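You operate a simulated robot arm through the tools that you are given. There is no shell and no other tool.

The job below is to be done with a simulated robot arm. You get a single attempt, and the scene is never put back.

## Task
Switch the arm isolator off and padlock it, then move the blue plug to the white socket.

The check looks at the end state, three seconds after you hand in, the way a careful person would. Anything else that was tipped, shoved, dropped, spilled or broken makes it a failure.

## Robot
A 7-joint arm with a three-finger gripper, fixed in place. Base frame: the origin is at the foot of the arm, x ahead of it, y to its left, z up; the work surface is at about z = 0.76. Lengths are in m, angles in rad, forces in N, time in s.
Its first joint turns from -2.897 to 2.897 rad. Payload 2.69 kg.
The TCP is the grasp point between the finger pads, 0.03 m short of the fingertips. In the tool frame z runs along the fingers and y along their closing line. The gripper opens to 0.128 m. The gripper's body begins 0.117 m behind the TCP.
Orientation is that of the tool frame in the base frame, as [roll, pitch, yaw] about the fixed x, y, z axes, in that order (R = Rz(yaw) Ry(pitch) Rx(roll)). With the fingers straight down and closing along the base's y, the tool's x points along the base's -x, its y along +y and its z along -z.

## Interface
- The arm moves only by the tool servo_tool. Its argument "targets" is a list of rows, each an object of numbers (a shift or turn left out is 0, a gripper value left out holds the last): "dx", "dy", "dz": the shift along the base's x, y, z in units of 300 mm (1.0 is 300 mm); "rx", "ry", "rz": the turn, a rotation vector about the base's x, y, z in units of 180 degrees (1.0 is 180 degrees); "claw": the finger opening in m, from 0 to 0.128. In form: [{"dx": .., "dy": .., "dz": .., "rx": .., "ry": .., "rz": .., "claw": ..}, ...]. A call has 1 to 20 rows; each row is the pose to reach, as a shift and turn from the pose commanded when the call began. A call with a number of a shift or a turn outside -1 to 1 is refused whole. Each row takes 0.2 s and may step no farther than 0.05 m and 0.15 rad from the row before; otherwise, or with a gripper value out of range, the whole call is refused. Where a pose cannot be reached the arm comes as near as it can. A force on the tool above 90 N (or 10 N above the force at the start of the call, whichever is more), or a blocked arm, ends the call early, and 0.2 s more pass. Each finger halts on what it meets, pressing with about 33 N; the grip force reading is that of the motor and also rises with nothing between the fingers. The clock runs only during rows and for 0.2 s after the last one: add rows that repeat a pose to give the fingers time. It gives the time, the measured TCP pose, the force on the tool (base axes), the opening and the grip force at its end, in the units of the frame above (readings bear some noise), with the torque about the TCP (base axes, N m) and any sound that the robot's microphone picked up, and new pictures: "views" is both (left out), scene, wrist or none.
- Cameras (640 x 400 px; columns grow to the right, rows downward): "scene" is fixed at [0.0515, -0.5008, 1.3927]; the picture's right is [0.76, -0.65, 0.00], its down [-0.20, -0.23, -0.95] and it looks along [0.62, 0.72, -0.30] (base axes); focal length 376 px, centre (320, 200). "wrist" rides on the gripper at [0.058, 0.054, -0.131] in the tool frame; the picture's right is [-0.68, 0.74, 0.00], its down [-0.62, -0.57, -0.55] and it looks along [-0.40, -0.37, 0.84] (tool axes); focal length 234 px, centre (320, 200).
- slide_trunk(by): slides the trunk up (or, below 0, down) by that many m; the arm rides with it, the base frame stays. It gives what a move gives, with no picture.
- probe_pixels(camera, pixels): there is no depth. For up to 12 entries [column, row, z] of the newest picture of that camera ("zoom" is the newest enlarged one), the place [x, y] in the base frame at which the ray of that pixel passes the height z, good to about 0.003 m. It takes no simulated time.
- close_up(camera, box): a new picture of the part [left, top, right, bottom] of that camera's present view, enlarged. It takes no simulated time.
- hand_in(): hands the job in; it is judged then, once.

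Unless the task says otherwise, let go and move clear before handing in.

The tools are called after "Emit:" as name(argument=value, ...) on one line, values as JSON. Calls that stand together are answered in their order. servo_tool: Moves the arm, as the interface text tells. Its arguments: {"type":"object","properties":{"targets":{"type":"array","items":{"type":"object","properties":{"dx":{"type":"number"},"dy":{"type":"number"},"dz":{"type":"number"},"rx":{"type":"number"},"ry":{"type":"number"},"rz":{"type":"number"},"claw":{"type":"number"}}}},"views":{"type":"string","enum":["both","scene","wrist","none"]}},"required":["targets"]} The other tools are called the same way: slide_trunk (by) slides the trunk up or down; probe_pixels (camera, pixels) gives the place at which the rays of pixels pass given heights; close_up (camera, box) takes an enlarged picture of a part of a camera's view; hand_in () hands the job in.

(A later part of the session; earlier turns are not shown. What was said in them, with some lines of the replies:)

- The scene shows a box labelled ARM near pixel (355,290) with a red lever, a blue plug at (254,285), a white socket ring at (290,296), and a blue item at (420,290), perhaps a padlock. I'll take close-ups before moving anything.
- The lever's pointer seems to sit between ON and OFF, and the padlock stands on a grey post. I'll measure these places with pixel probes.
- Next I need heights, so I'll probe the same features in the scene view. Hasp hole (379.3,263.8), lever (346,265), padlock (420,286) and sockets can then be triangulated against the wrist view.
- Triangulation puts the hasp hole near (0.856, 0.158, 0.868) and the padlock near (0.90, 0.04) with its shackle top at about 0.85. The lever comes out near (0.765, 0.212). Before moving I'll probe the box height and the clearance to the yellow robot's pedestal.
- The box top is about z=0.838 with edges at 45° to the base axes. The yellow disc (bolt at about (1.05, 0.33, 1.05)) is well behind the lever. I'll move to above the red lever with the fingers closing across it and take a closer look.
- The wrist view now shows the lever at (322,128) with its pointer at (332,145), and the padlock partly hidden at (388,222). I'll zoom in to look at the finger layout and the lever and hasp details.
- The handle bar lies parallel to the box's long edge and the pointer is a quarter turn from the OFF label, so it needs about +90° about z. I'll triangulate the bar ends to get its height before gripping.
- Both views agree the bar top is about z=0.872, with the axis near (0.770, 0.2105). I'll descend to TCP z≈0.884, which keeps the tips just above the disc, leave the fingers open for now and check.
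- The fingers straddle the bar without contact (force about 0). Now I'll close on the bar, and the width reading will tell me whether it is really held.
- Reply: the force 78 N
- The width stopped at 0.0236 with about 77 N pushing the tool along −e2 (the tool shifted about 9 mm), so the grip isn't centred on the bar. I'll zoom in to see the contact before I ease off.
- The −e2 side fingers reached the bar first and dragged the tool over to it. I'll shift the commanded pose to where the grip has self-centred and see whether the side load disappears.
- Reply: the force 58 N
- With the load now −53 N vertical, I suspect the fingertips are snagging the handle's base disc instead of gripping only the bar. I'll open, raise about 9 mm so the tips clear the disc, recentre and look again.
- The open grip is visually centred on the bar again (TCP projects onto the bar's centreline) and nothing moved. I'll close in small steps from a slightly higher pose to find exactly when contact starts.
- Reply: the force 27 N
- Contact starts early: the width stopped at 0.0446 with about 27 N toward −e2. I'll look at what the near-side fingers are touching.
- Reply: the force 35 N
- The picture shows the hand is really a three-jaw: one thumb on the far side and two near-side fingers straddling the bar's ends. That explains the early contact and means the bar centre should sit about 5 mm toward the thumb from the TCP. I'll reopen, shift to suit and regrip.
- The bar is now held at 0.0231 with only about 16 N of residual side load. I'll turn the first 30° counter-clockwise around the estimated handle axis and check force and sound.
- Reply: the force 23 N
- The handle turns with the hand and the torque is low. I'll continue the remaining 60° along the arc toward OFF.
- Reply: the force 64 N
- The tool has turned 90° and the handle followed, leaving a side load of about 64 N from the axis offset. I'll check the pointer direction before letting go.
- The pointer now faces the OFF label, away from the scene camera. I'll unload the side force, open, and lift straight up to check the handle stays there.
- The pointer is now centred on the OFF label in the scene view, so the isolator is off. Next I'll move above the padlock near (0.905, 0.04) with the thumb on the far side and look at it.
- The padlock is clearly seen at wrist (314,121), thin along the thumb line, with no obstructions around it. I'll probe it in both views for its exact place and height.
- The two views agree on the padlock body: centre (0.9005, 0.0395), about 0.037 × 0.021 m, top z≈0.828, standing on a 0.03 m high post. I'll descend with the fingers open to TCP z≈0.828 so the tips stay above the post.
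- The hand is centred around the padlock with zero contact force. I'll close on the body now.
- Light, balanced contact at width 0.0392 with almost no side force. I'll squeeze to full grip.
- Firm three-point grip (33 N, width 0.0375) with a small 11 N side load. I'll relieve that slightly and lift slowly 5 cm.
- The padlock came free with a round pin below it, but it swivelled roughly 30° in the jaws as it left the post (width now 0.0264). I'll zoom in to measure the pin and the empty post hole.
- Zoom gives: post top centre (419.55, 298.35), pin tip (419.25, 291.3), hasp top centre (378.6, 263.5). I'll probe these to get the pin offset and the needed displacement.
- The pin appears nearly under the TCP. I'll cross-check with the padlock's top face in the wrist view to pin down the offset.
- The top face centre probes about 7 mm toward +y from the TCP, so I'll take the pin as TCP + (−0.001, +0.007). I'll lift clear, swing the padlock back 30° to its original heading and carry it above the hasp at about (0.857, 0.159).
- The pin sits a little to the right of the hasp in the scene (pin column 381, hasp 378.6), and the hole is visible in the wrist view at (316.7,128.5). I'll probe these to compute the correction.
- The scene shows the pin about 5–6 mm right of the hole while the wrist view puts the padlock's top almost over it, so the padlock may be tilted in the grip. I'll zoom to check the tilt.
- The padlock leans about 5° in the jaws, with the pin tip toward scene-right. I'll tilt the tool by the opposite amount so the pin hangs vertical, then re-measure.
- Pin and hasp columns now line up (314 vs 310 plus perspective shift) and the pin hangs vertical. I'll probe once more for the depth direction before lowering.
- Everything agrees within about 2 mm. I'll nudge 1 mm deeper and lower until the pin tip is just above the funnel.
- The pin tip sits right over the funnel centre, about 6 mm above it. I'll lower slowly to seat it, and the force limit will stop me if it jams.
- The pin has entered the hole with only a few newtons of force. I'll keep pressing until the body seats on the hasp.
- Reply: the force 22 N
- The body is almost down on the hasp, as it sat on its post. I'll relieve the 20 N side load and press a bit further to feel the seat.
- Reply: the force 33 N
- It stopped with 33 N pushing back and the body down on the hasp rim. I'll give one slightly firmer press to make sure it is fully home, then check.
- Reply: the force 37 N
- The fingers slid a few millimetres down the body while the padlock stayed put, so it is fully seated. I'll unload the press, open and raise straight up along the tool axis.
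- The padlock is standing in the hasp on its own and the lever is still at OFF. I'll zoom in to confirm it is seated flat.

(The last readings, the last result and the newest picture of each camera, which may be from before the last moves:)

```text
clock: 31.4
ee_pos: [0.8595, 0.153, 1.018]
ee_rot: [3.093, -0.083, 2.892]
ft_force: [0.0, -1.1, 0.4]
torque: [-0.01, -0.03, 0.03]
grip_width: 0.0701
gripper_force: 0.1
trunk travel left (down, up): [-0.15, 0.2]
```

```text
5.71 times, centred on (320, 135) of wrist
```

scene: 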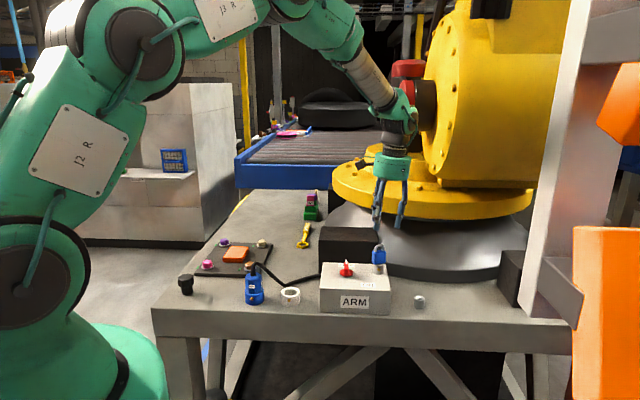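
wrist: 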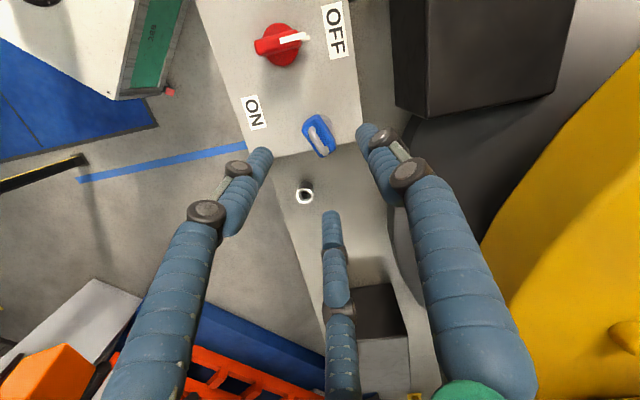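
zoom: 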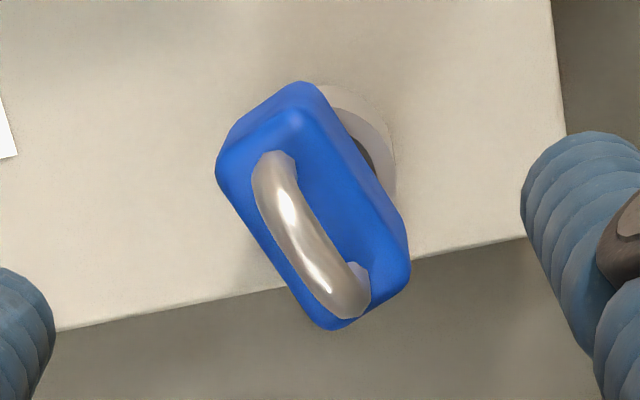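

The padlock sits at the same depth it had on its post, so that part is done. I'll level the tool and travel over to the blue plug, keeping this heading so the cable can exit between two fingers.

Emit:
servo_tool(targets=[{"dx": -0.08, "dy": 0.06, "dz": 0.1, "rx": -0.0107, "ry": -0.0109, "claw": 0.09}, {"dx": -0.18, "dy": 0.14, "dz": 0.2067, "rx": -0.0214, "ry": -0.0218}, {"dx": -0.3, "dy": 0.23, "dz": 0.2067, "rx": -0.0214, "ry": -0.0218}, {"dx": -0.42, "dy": 0.32, "dz": 0.2067, "rx": -0.0214, "ry": -0.0218}, {"dx": -0.54, "dy": 0.41, "dz": 0.2067, "rx": -0.0214, "ry": -0.0218}, {"dx": -0.66, "dy": 0.5, "dz": 0.2067, "rx": -0.0214, "ry": -0.0218}, {"dx": -0.78, "dy": 0.6, "dz": 0.2067, "rx": -0.0214, "ry": -0.0218}, {"dx": -0.88, "dy": 0.68, "dz": 0.2067, "rx": -0.0214, "ry": -0.0218}, {"dx": -0.9817, "dy": 0.7567, "dz": 0.2067, "rx": -0.0214, "ry": -0.0218}, {"dx": -0.9817, "dy": 0.7567, "dz": 0.2067, "rx": -0.0214, "ry": -0.0218}], views="both")

Emit:
close_up(camera="wrist", box=[240, 60, 440, 200])

Emit:
close_up(camera="scene", box=[230, 240, 320, 315])

```text
clock: 33.6
ee_pos: [0.5653, 0.3801, 1.0828]
ee_rot: [3.142, 0.0, 2.887]
ft_force: [0.0, -0.7, 0.3]
torque: [0.02, 0.01, -0.01]
grip_width: 0.09
gripper_force: 0.0
trunk travel left (down, up): [-0.15, 0.2]
```

scene: 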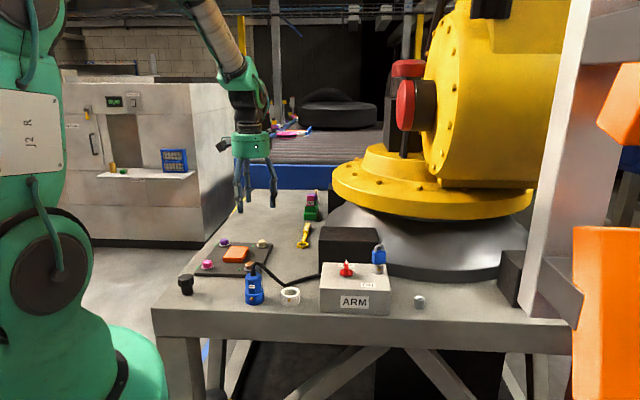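
wrist: 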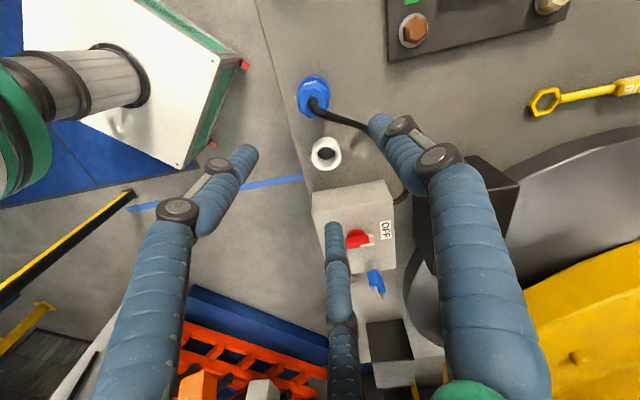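

```text
2.86 times, centred on (340, 130) of wrist
```

zoom: 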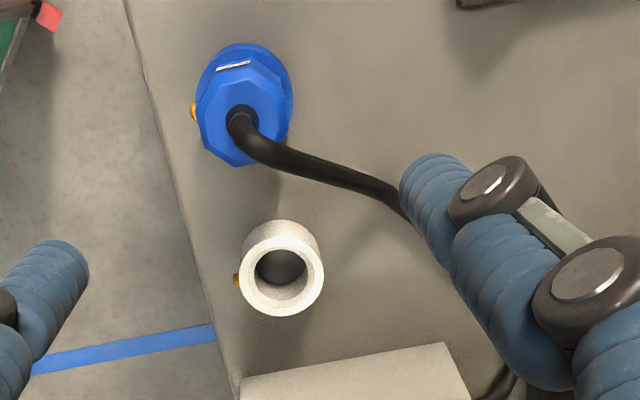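

```text
5.33 times, centred on (275, 278) of scene
```

zoom: 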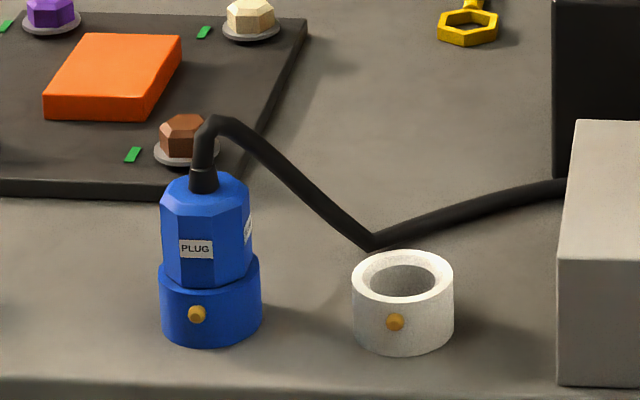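

I have a good view of the plug top at wrist (312,100) and the white socket at (326.7,155). I'll triangulate both against the scene view.

Emit:
probe_pixels(camera="wrist", pixels=[[312, 100.3, 0.83], [312, 100.3, 0.84], [312, 100.3, 0.85], [326.7, 155.2, 0.785], [326.7, 155.2, 0.795], [326.7, 155.2, 0.805], [311.8, 86.8, 0.79]])

Emit:
probe_pixels(camera="scene", pixels=[[253.8, 275.6, 0.83], [253.8, 275.6, 0.84], [253.8, 275.6, 0.85], [290.6, 292.2, 0.785], [290.6, 292.2, 0.795], [290.6, 292.2, 0.805], [254.3, 304.5, 0.76], [290.6, 306.3, 0.76]])

Emit:
close_up(camera="wrist", box=[290, 65, 350, 180])

Emit:
close_up(camera="scene", box=[238, 255, 278, 310])

```text
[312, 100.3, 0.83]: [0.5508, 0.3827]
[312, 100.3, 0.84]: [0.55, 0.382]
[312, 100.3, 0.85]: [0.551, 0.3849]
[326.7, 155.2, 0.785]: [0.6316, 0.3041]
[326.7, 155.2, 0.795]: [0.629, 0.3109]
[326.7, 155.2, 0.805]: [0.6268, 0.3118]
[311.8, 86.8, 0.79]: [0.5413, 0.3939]
```

```text
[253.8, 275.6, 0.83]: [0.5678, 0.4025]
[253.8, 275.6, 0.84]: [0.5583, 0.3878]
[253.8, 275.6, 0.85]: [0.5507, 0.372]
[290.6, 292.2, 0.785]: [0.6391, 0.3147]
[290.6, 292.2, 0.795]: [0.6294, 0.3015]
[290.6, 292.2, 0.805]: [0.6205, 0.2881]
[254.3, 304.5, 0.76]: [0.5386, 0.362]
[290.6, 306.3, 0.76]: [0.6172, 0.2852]
```

```text
3.48 times, centred on (320, 122) of wrist
```

zoom: 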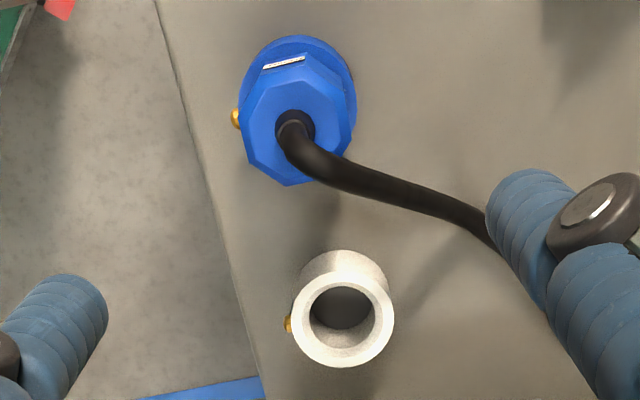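

```text
7.27 times, centred on (258, 282) of scene
```

zoom: 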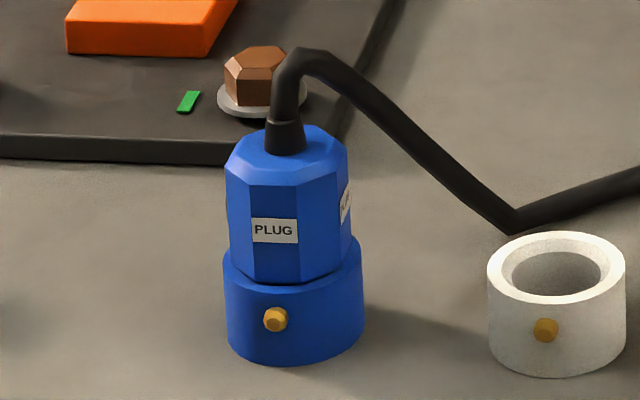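

Plug axis comes out near (0.553, 0.384) with top z≈0.845, and the white socket centre near (0.6315, 0.308) with top z≈0.791. The yellow marks on both bases face the same way, so no rotation is needed. I'll lower around the plug with the cable in the gap between thumb and finger.

Emit:
servo_tool(targets=[{"dx": -0.042, "dy": 0.012, "dz": -0.15, "claw": 0.085}, {"dx": -0.042, "dy": 0.012, "dz": -0.3}, {"dx": -0.042, "dy": 0.012, "dz": -0.45}, {"dx": -0.042, "dy": 0.012, "dz": -0.58}, {"dx": -0.042, "dy": 0.012, "dz": -0.62}, {"dx": -0.042, "dy": 0.012, "dz": -0.62}], views="both")

Emit:
close_up(camera="wrist", box=[250, 80, 410, 220])

Emit:
close_up(camera="scene", box=[220, 210, 310, 310])

```text
clock: 35.0
ee_pos: [0.5533, 0.3822, 0.8926]
ee_rot: [3.14, 0.001, 2.888]
ft_force: [0.9, -0.2, -0.4]
torque: [0.0, 0.0, 0.0]
grip_width: 0.0847
gripper_force: 0.0
trunk travel left (down, up): [-0.15, 0.2]
```

scene: 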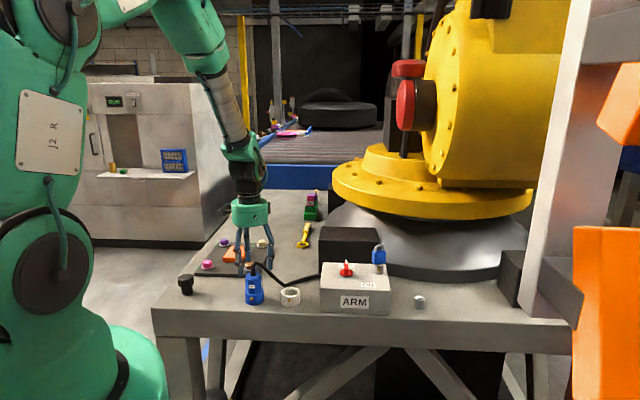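
wrist: 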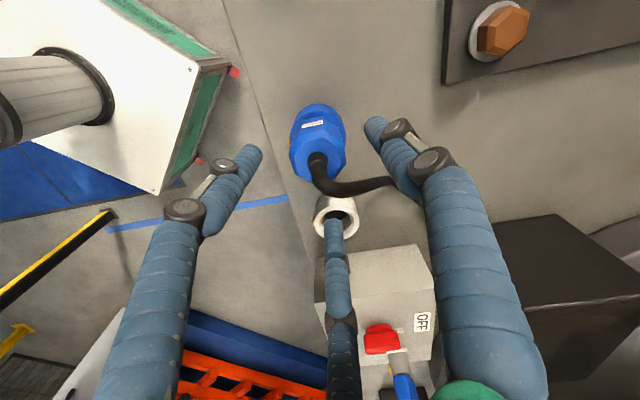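

```text
2.86 times, centred on (330, 150) of wrist
```

zoom: 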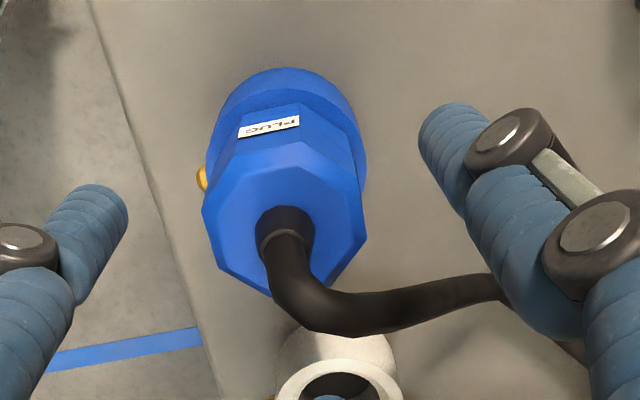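

```text
4.00 times, centred on (265, 260) of scene
```

zoom: 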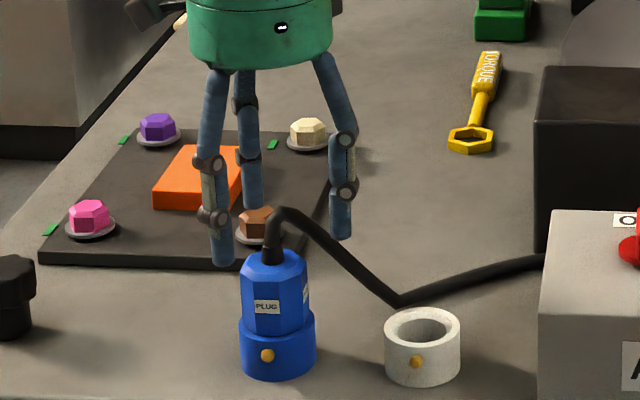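

The plug is centred between the open fingers, and the cable heads along +x toward the gap. I'll turn 15° to give the cable more room and descend to gripping height.

Emit:
servo_tool(targets=[{"dx": -0.005, "dy": 0.005, "rz": -0.0417, "claw": 0.085}, {"dx": -0.005, "dy": 0.005, "rz": -0.0833}, {"dx": -0.005, "dy": 0.005, "dz": -0.1, "rz": -0.0833}, {"dx": -0.005, "dy": 0.005, "dz": -0.17, "rz": -0.0833}, {"dx": -0.005, "dy": 0.005, "dz": -0.215, "rz": -0.0833}, {"dx": -0.005, "dy": 0.005, "dz": -0.215, "rz": -0.0833}], views="both")

Emit:
close_up(camera="wrist", box=[250, 80, 410, 220])

Emit:
close_up(camera="scene", box=[220, 210, 310, 310])

```text
clock: 36.4
ee_pos: [0.5522, 0.3837, 0.8288]
ee_rot: [3.141, 0.0, 2.626]
ft_force: [-1.1, -0.7, -0.3]
torque: [0.0, -0.02, -0.01]
grip_width: 0.085
gripper_force: 0.0
trunk travel left (down, up): [-0.15, 0.2]
```

scene: 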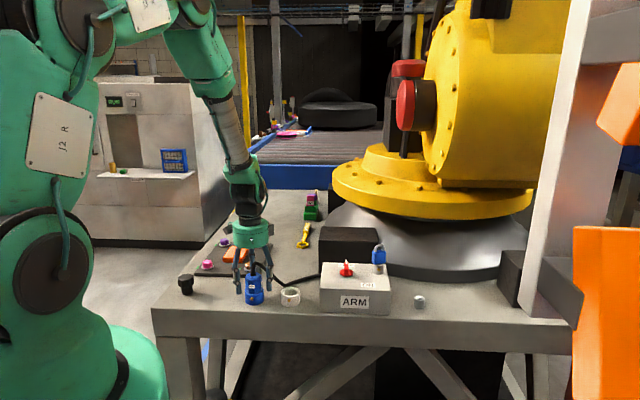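
wrist: 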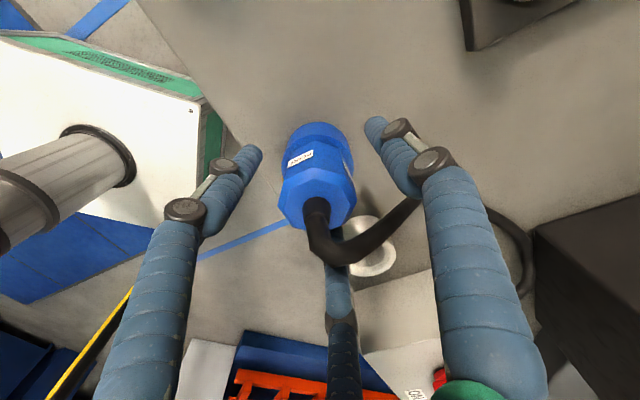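

```text
2.86 times, centred on (330, 150) of wrist
```

zoom: 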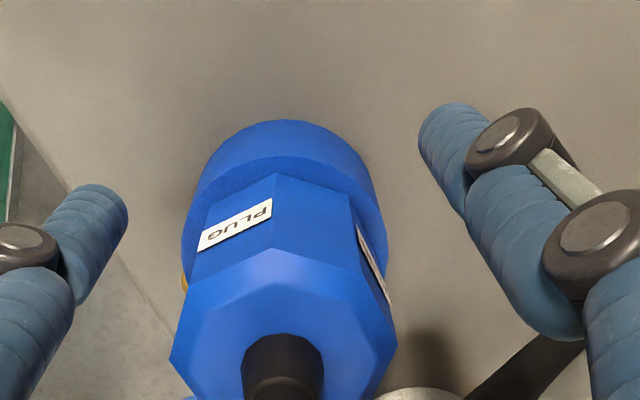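

```text
4.00 times, centred on (265, 260) of scene
```

zoom: 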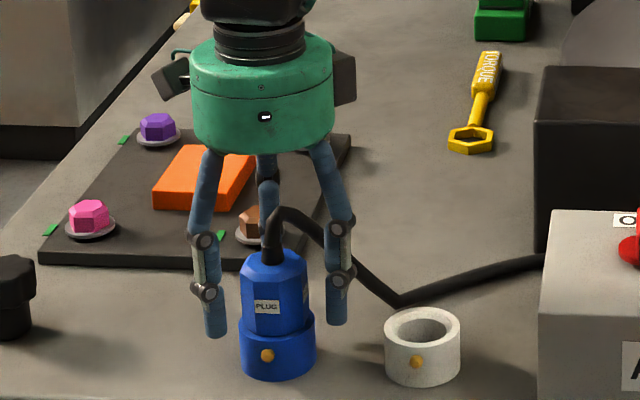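

The plug is centred (its top at about (283,365) in the zoom against the TCP's (291,360)), and the cable passes clear of the fingers. I'll close on the plug body.

Emit:
servo_tool(targets=[{"claw": 0.06}, {"claw": 0.05}, {"claw": 0.04}, {"claw": 0.02}, {"claw": 0.0}, {"claw": 0.0}], views="both")

Emit:
close_up(camera="wrist", box=[250, 100, 410, 240])

Emit:
close_up(camera="scene", box=[220, 220, 310, 310])

```text
clock: 37.8
ee_pos: [0.5536, 0.3833, 0.8289]
ee_rot: [-3.141, -0.001, 2.629]
ft_force: [-0.2, -2.4, 1.2]
torque: [-0.15, 0.0, 0.01]
grip_width: 0.0458
gripper_force: 32.9
trunk travel left (down, up): [-0.15, 0.2]
```

scene: 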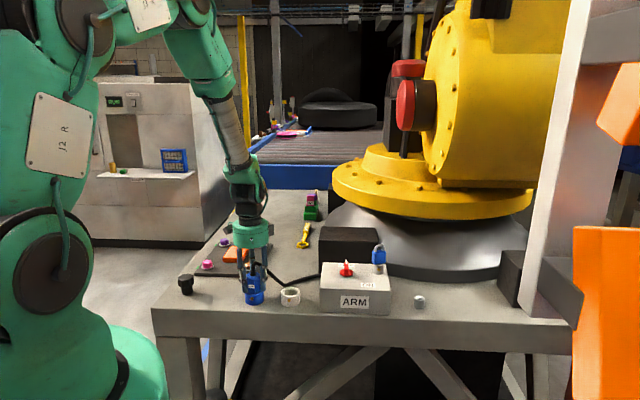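
wrist: 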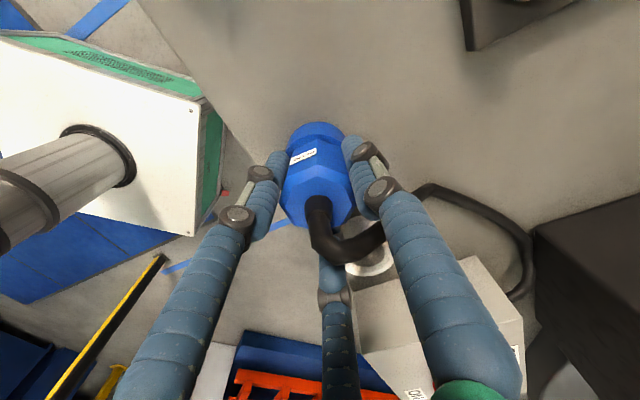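

```text
2.86 times, centred on (330, 170) of wrist
```

zoom: 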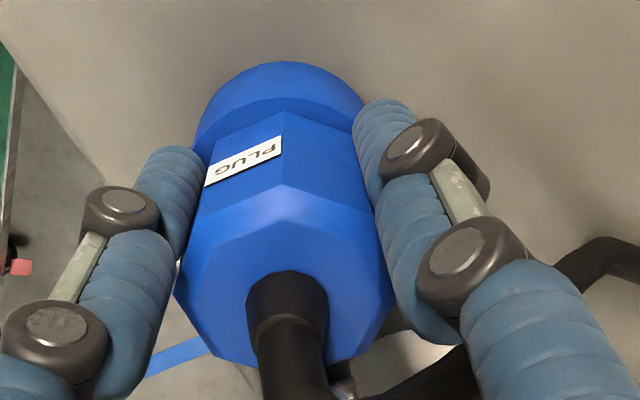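

```text
4.44 times, centred on (265, 265) of scene
```

zoom: 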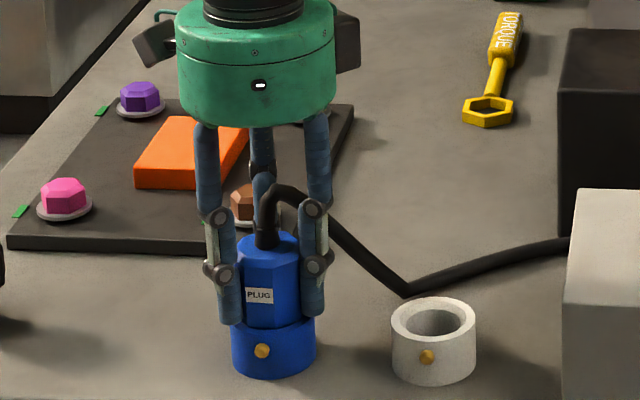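

The plug is firmly held (width 0.0458, 33 N, negligible side load). I'll pull up gently in small steps and watch the force.

Emit:
servo_tool(targets=[{"dz": 0.01, "claw": 0.0}, {"dz": 0.02}, {"dz": 0.035}, {"dz": 0.05}], views="scene")

Emit:
close_up(camera="scene", box=[220, 220, 310, 310])

```text
clock: 38.8
ee_pos: [0.5524, 0.3838, 0.844]
ee_rot: [-3.141, 0.0, 2.629]
ft_force: [3.5, -12.5, -4.5]
torque: [-0.76, -0.23, 0.08]
grip_width: 0.0461
gripper_force: 33.4
trunk travel left (down, up): [-0.15, 0.2]
```

scene: 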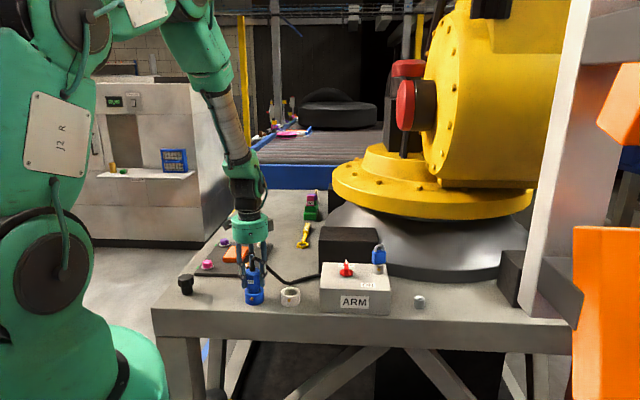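

```text
4.44 times, centred on (265, 265) of scene
```

zoom: 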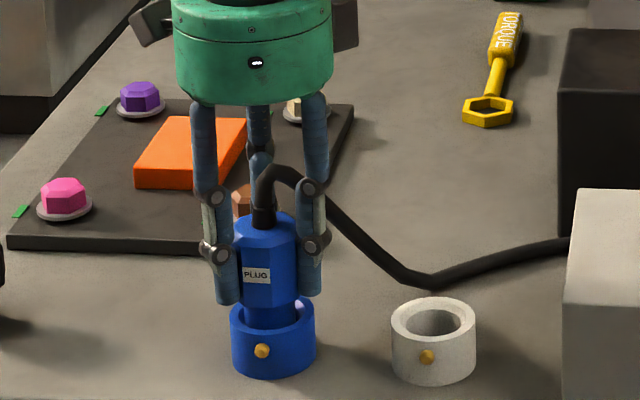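

The plug slides out freely and the cable follows. I'll keep lifting until the lower barrel clears the blue base.

Emit:
servo_tool(targets=[{"dz": 0.03, "claw": 0.0}, {"dz": 0.06}, {"dz": 0.1}, {"dz": 0.14}, {"dz": 0.17}], views="both")

Emit:
close_up(camera="scene", box=[220, 220, 310, 310])

Emit:
close_up(camera="wrist", box=[250, 100, 410, 240])

```text
clock: 40.0
ee_pos: [0.551, 0.3857, 0.8959]
ee_rot: [-3.141, 0.0, 2.628]
ft_force: [-0.4, -0.1, -0.1]
torque: [0.0, 0.0, -0.02]
grip_width: 0.0458
gripper_force: 32.7
trunk travel left (down, up): [-0.15, 0.2]
```

scene: 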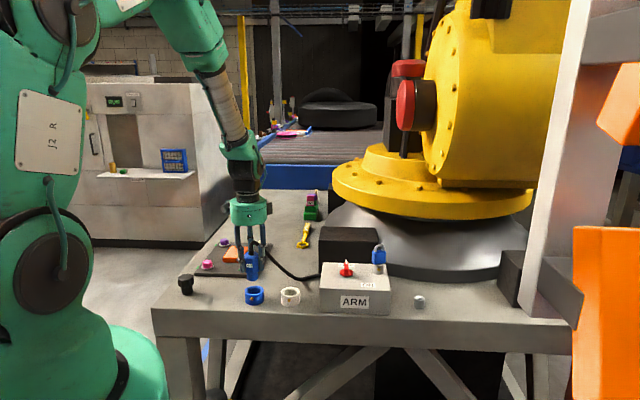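
wrist: 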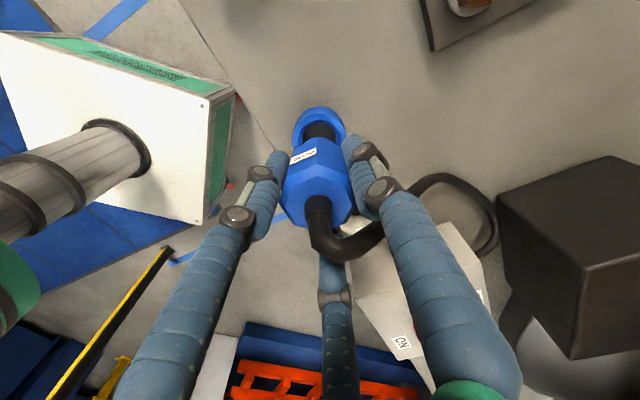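

```text
4.44 times, centred on (265, 265) of scene
```

zoom: 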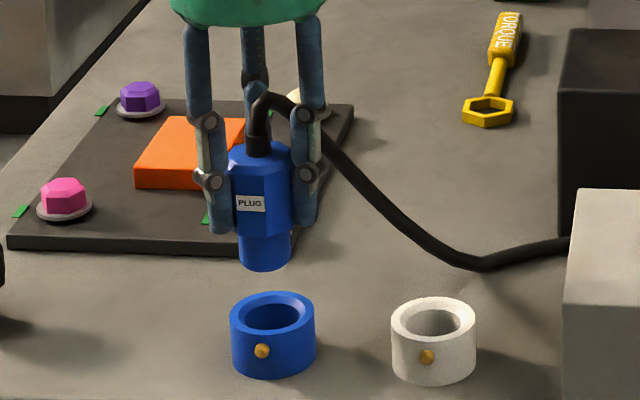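

```text
2.86 times, centred on (330, 170) of wrist
```

zoom: 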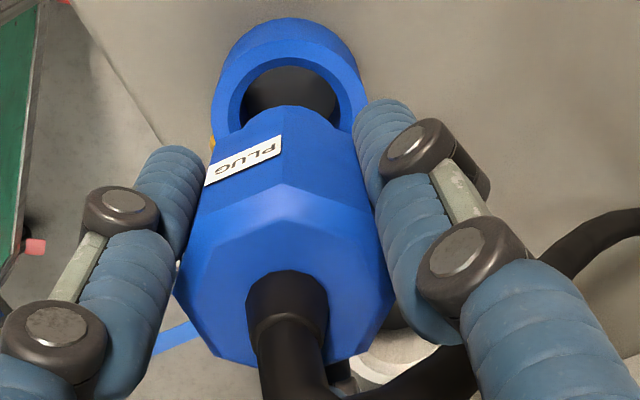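

The plug is clear and hanging straight with its heading unchanged. With the blue base now empty I'll measure both ring centres in one zoom to get the exact transfer vector.

Emit:
close_up(camera="scene", box=[240, 270, 310, 312])

```text
9.14 times, centred on (275, 291) of scene
```

zoom: 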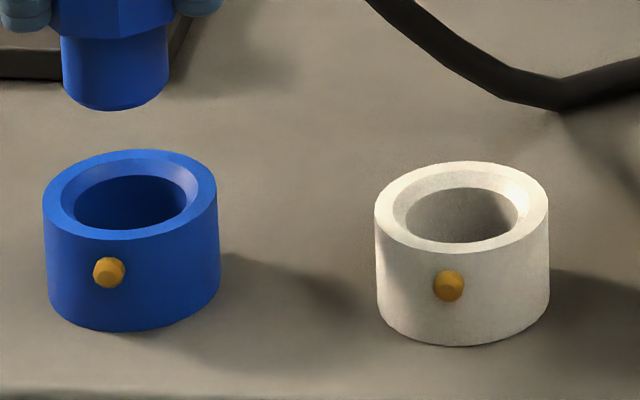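

Emit:
probe_pixels(camera="zoom", pixels=[[130, 193.5, 0.791], [462, 206, 0.791], [130, 193.5, 0.791], [462, 206, 0.791], [132, 203, 0.786], [461, 215, 0.786], [135, 331, 0.76], [463, 346, 0.76], [115, 98, 0.826], [108, 272, 0.777], [448, 285, 0.777]])

Emit:
probe_pixels(camera="wrist", pixels=[[320, 131, 0.791], [320, 131, 0.791]])

```text
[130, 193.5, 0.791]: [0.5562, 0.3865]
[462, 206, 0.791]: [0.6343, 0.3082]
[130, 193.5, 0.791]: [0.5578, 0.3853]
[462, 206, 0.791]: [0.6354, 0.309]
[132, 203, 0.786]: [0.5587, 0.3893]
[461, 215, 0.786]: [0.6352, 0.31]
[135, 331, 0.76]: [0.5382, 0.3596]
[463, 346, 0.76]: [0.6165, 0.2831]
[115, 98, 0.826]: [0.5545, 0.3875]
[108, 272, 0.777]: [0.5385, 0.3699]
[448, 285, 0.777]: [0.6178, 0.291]
```

```text
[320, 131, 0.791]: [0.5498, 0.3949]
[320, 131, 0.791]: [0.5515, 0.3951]
```

The two rings are 0.110 m apart along −45°: shift (+0.078, −0.078). I'll carry the plug across at this height and check alignment above the white socket.

Emit:
servo_tool(targets=[{"dx": 0.0654, "dy": -0.0664, "claw": 0.0}, {"dx": 0.1309, "dy": -0.1329}, {"dx": 0.1963, "dy": -0.1993}, {"dx": 0.2617, "dy": -0.2657}, {"dx": 0.2617, "dy": -0.2657}], views="both")

Emit:
close_up(camera="scene", box=[240, 240, 330, 312])

Emit:
close_up(camera="wrist", box=[250, 80, 410, 220])

```text
clock: 41.2
ee_pos: [0.631, 0.3049, 0.897]
ee_rot: [3.14, -0.001, 2.627]
ft_force: [-0.5, 0.5, -1.5]
torque: [0.04, 0.0, 0.06]
grip_width: 0.0458
gripper_force: 33.0
trunk travel left (down, up): [-0.15, 0.2]
```

scene: 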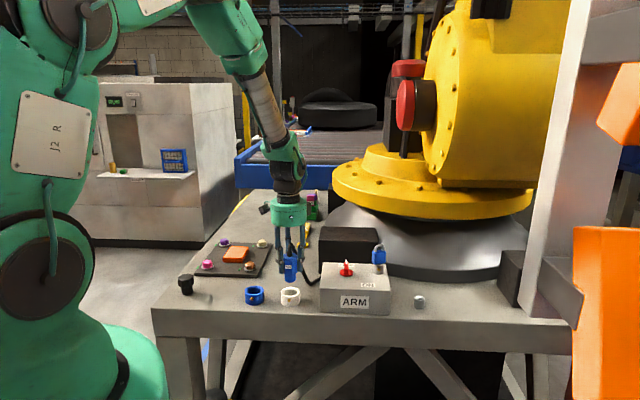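
wrist: 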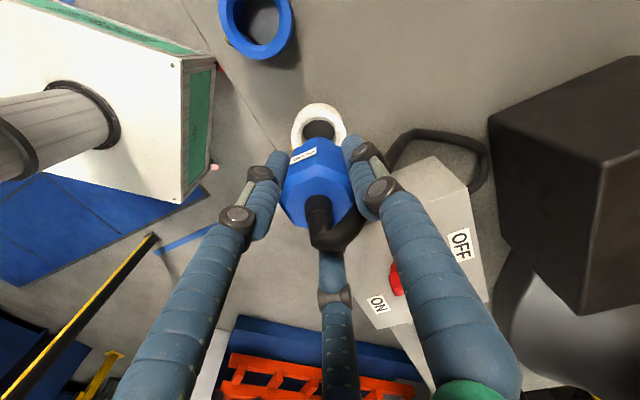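

```text
5.56 times, centred on (285, 276) of scene
```

zoom: 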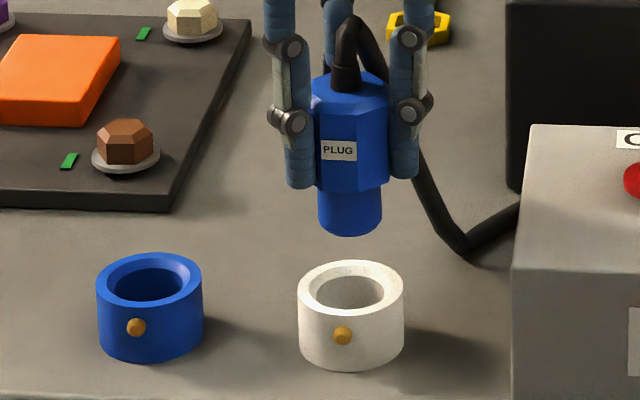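

```text
2.86 times, centred on (330, 150) of wrist
```

zoom: 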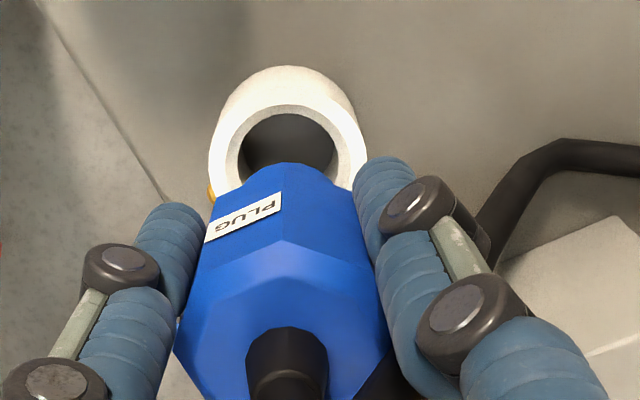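

The plug hangs over the white socket exactly as it did over the blue one (hole at wrist row ~132.5 in both cases, scene columns 350 vs 350.5). I'll lower slowly into the socket.

Emit:
servo_tool(targets=[{"dz": -0.04, "claw": 0.0}, {"dz": -0.08}, {"dz": -0.1}, {"dz": -0.12}, {"dz": -0.14}], views="scene")

Emit:
close_up(camera="scene", box=[240, 240, 330, 312])

```text
clock: 42.4
ee_pos: [0.6298, 0.3039, 0.8548]
ee_rot: [3.141, -0.001, 2.627]
ft_force: [-0.4, 0.6, -0.1]
torque: [-0.01, -0.01, 0.0]
grip_width: 0.0459
gripper_force: 33.5
trunk travel left (down, up): [-0.15, 0.2]
```

scene: 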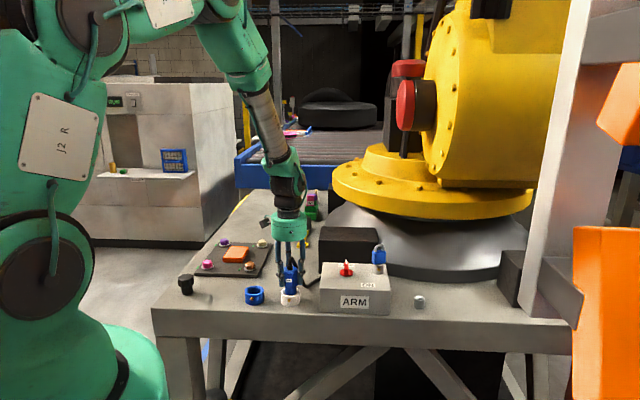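

```text
5.56 times, centred on (285, 276) of scene
```

zoom: 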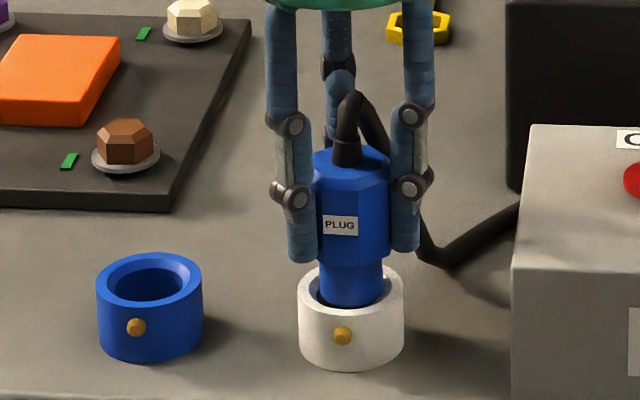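

The barrel is entering the ring with no resistance. I'll continue down to the seated height (TCP about 0.828) and press lightly.

Emit:
servo_tool(targets=[{"dz": -0.02, "claw": 0.0}, {"dz": -0.04}, {"dz": -0.06}, {"dz": -0.075}, {"dz": -0.087}, {"dz": -0.092}], views="scene")

Emit:
close_up(camera="scene", box=[240, 240, 330, 312])

```text
clock: 43.8
ee_pos: [0.6307, 0.3044, 0.8285]
ee_rot: [3.138, 0.001, 2.628]
ft_force: [-5.2, -5.8, 32.0]
torque: [-0.3, 0.32, -0.02]
grip_width: 0.046
gripper_force: 32.7
trunk travel left (down, up): [-0.15, 0.2]
```

scene: 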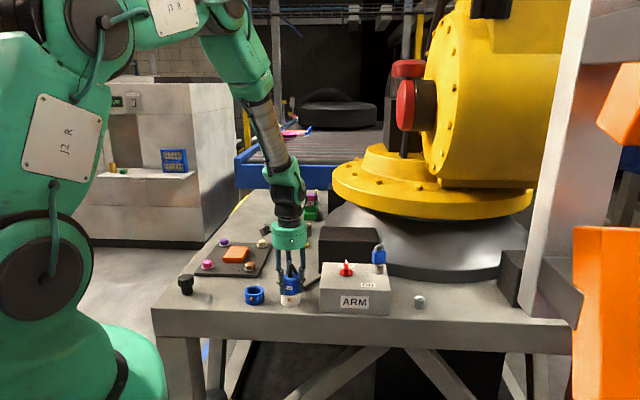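

```text
5.56 times, centred on (285, 276) of scene
```

zoom: 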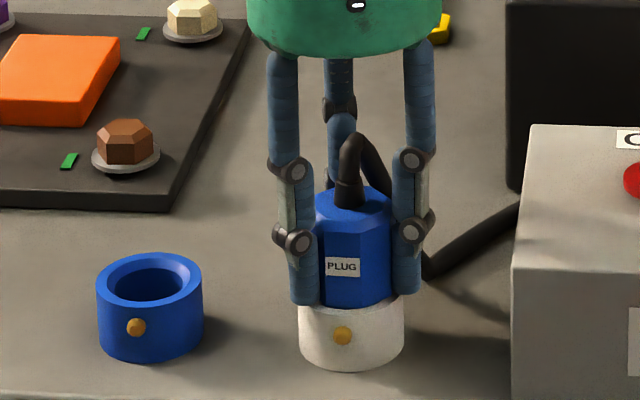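

The plug stopped at the same height it had in the blue base (TCP 0.8285) with 32 N pushing back, so it is home. I'll check the cable against the fingers before releasing.

Emit:
servo_tool(targets=[{"dz": 0.01, "claw": 0.0}, {"dz": 0.01, "claw": 0.04}, {"dz": 0.01, "claw": 0.06}, {"dz": 0.01, "claw": 0.075}, {"dz": 0.01, "claw": 0.075}], views="both")

Emit:
close_up(camera="wrist", box=[250, 100, 450, 260])

Emit:
close_up(camera="scene", box=[240, 240, 330, 312])

```text
clock: 45.0
ee_pos: [0.6303, 0.3047, 0.8305]
ee_rot: [3.141, 0.0, 2.625]
ft_force: [0.9, -0.3, 0.3]
torque: [-0.02, -0.01, 0.01]
grip_width: 0.075
gripper_force: 0.1
trunk travel left (down, up): [-0.15, 0.2]
```

scene: 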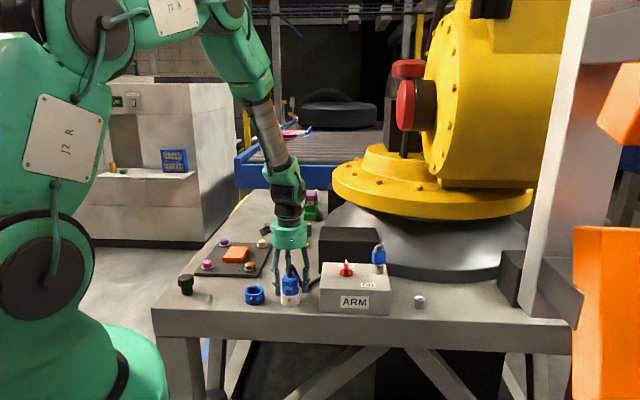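
wrist: 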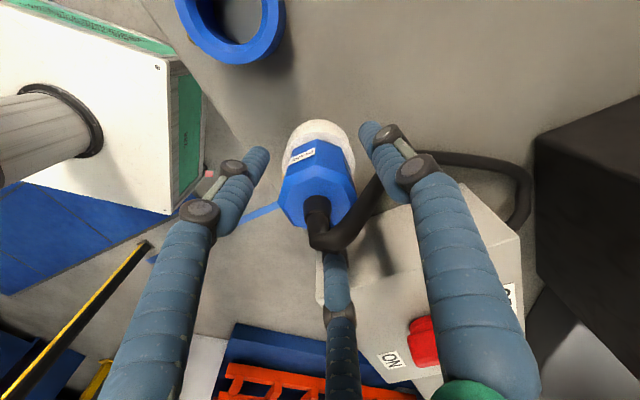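

```text
2.50 times, centred on (350, 180) of wrist
```

zoom: 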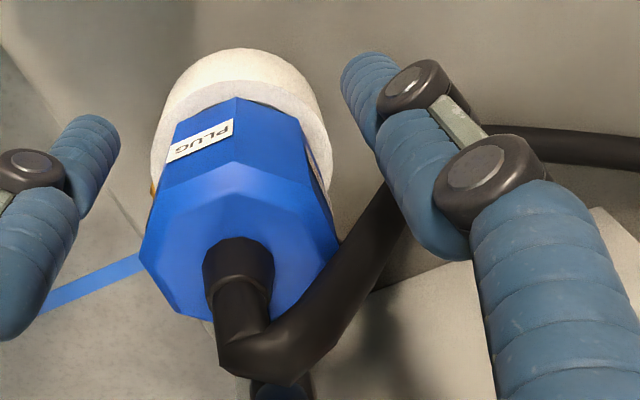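

```text
5.56 times, centred on (285, 276) of scene
```

zoom: 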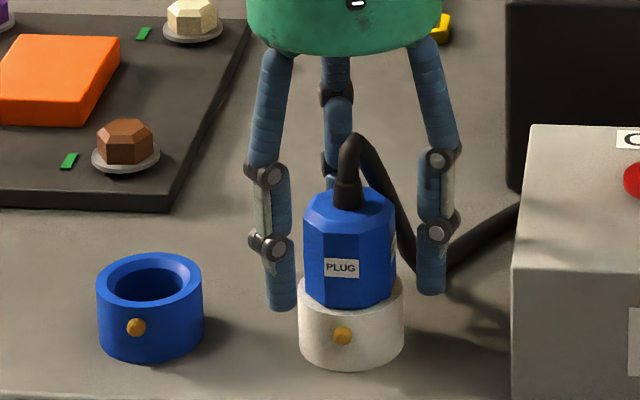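

The plug stays put as the fingers open (zero force), and the cable runs freely between the thumb and a finger. I'll lift straight up, clear of everything.

Emit:
servo_tool(targets=[{"dz": 0.06, "claw": 0.075}, {"dz": 0.15}, {"dz": 0.28}, {"dz": 0.43}, {"dz": 0.58}, {"dz": 0.73}, {"dz": 0.88}, {"dz": 0.88}], views="both")

Emit:
close_up(camera="scene", box=[240, 230, 440, 330])

Emit:
close_up(camera="scene", box=[265, 255, 315, 312])

Emit:
close_up(camera="scene", box=[325, 235, 400, 300])

```text
clock: 46.8
ee_pos: [0.629, 0.304, 1.0938]
ee_rot: [-3.141, -0.001, 2.627]
ft_force: [-1.1, 0.0, 1.3]
torque: [0.01, -0.06, -0.01]
grip_width: 0.075
gripper_force: 0.1
trunk travel left (down, up): [-0.15, 0.2]
```

scene: 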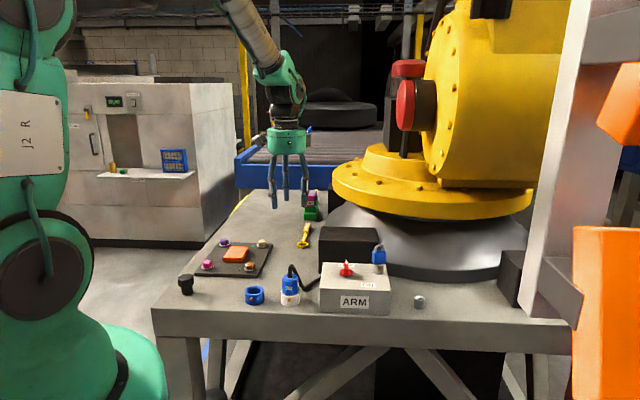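
wrist: 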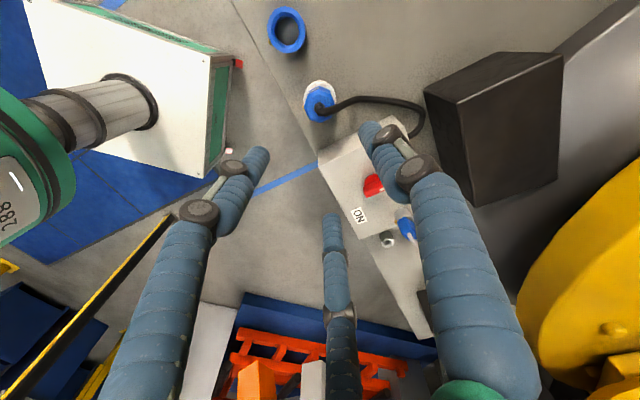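

```text
3.20 times, centred on (340, 280) of scene
```

zoom: 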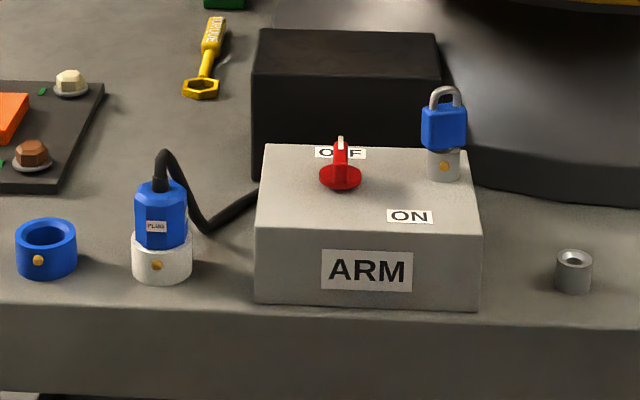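

```text
7.02 times, centred on (290, 284) of scene
```

zoom: 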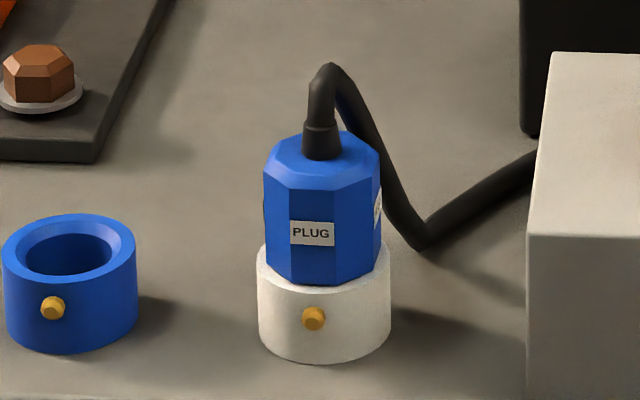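

```text
6.15 times, centred on (362, 268) of scene
```

zoom: 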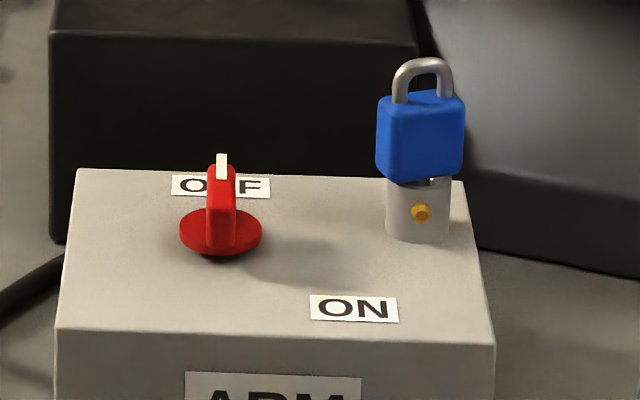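

The final pictures show everything in place. The lever points at OFF and the padlock stands seated in the hasp. The plug sits fully in the white socket at the same depth it had in the blue one. Nothing else has moved and the gripper is open and well clear at z≈1.09, so I'm handing in.

Emit:
hand_in()

```text
The job is handed in.
```

The isolator is off and padlocked, and the blue plug is in the white socket. I've handed the job in, but the check result hasn't come back.

- **Isolator:** I turned the red lever 90°. It now points at the middle of the OFF label.
- **Padlock:** It is in the hasp beside the lever, about as deep as it sat on its post. It is turned roughly 20–25° from its original heading because it swivelled when I released it. I heard no click from it, and I judged that it's seated from the pictures and the resistance when I pressed it down.
- **Plug:** It is fully down in the white socket, at the same depth and heading it had in the blue one. The cable hangs free.

The gripper actually closes with three fingers, not the two described, so my first grips on the lever were off-centre and pushed against it with up to about 80 N. Nothing shifted or broke. In the last pictures everything else is where it was, and the gripper is open and about 25 cm above the plug.
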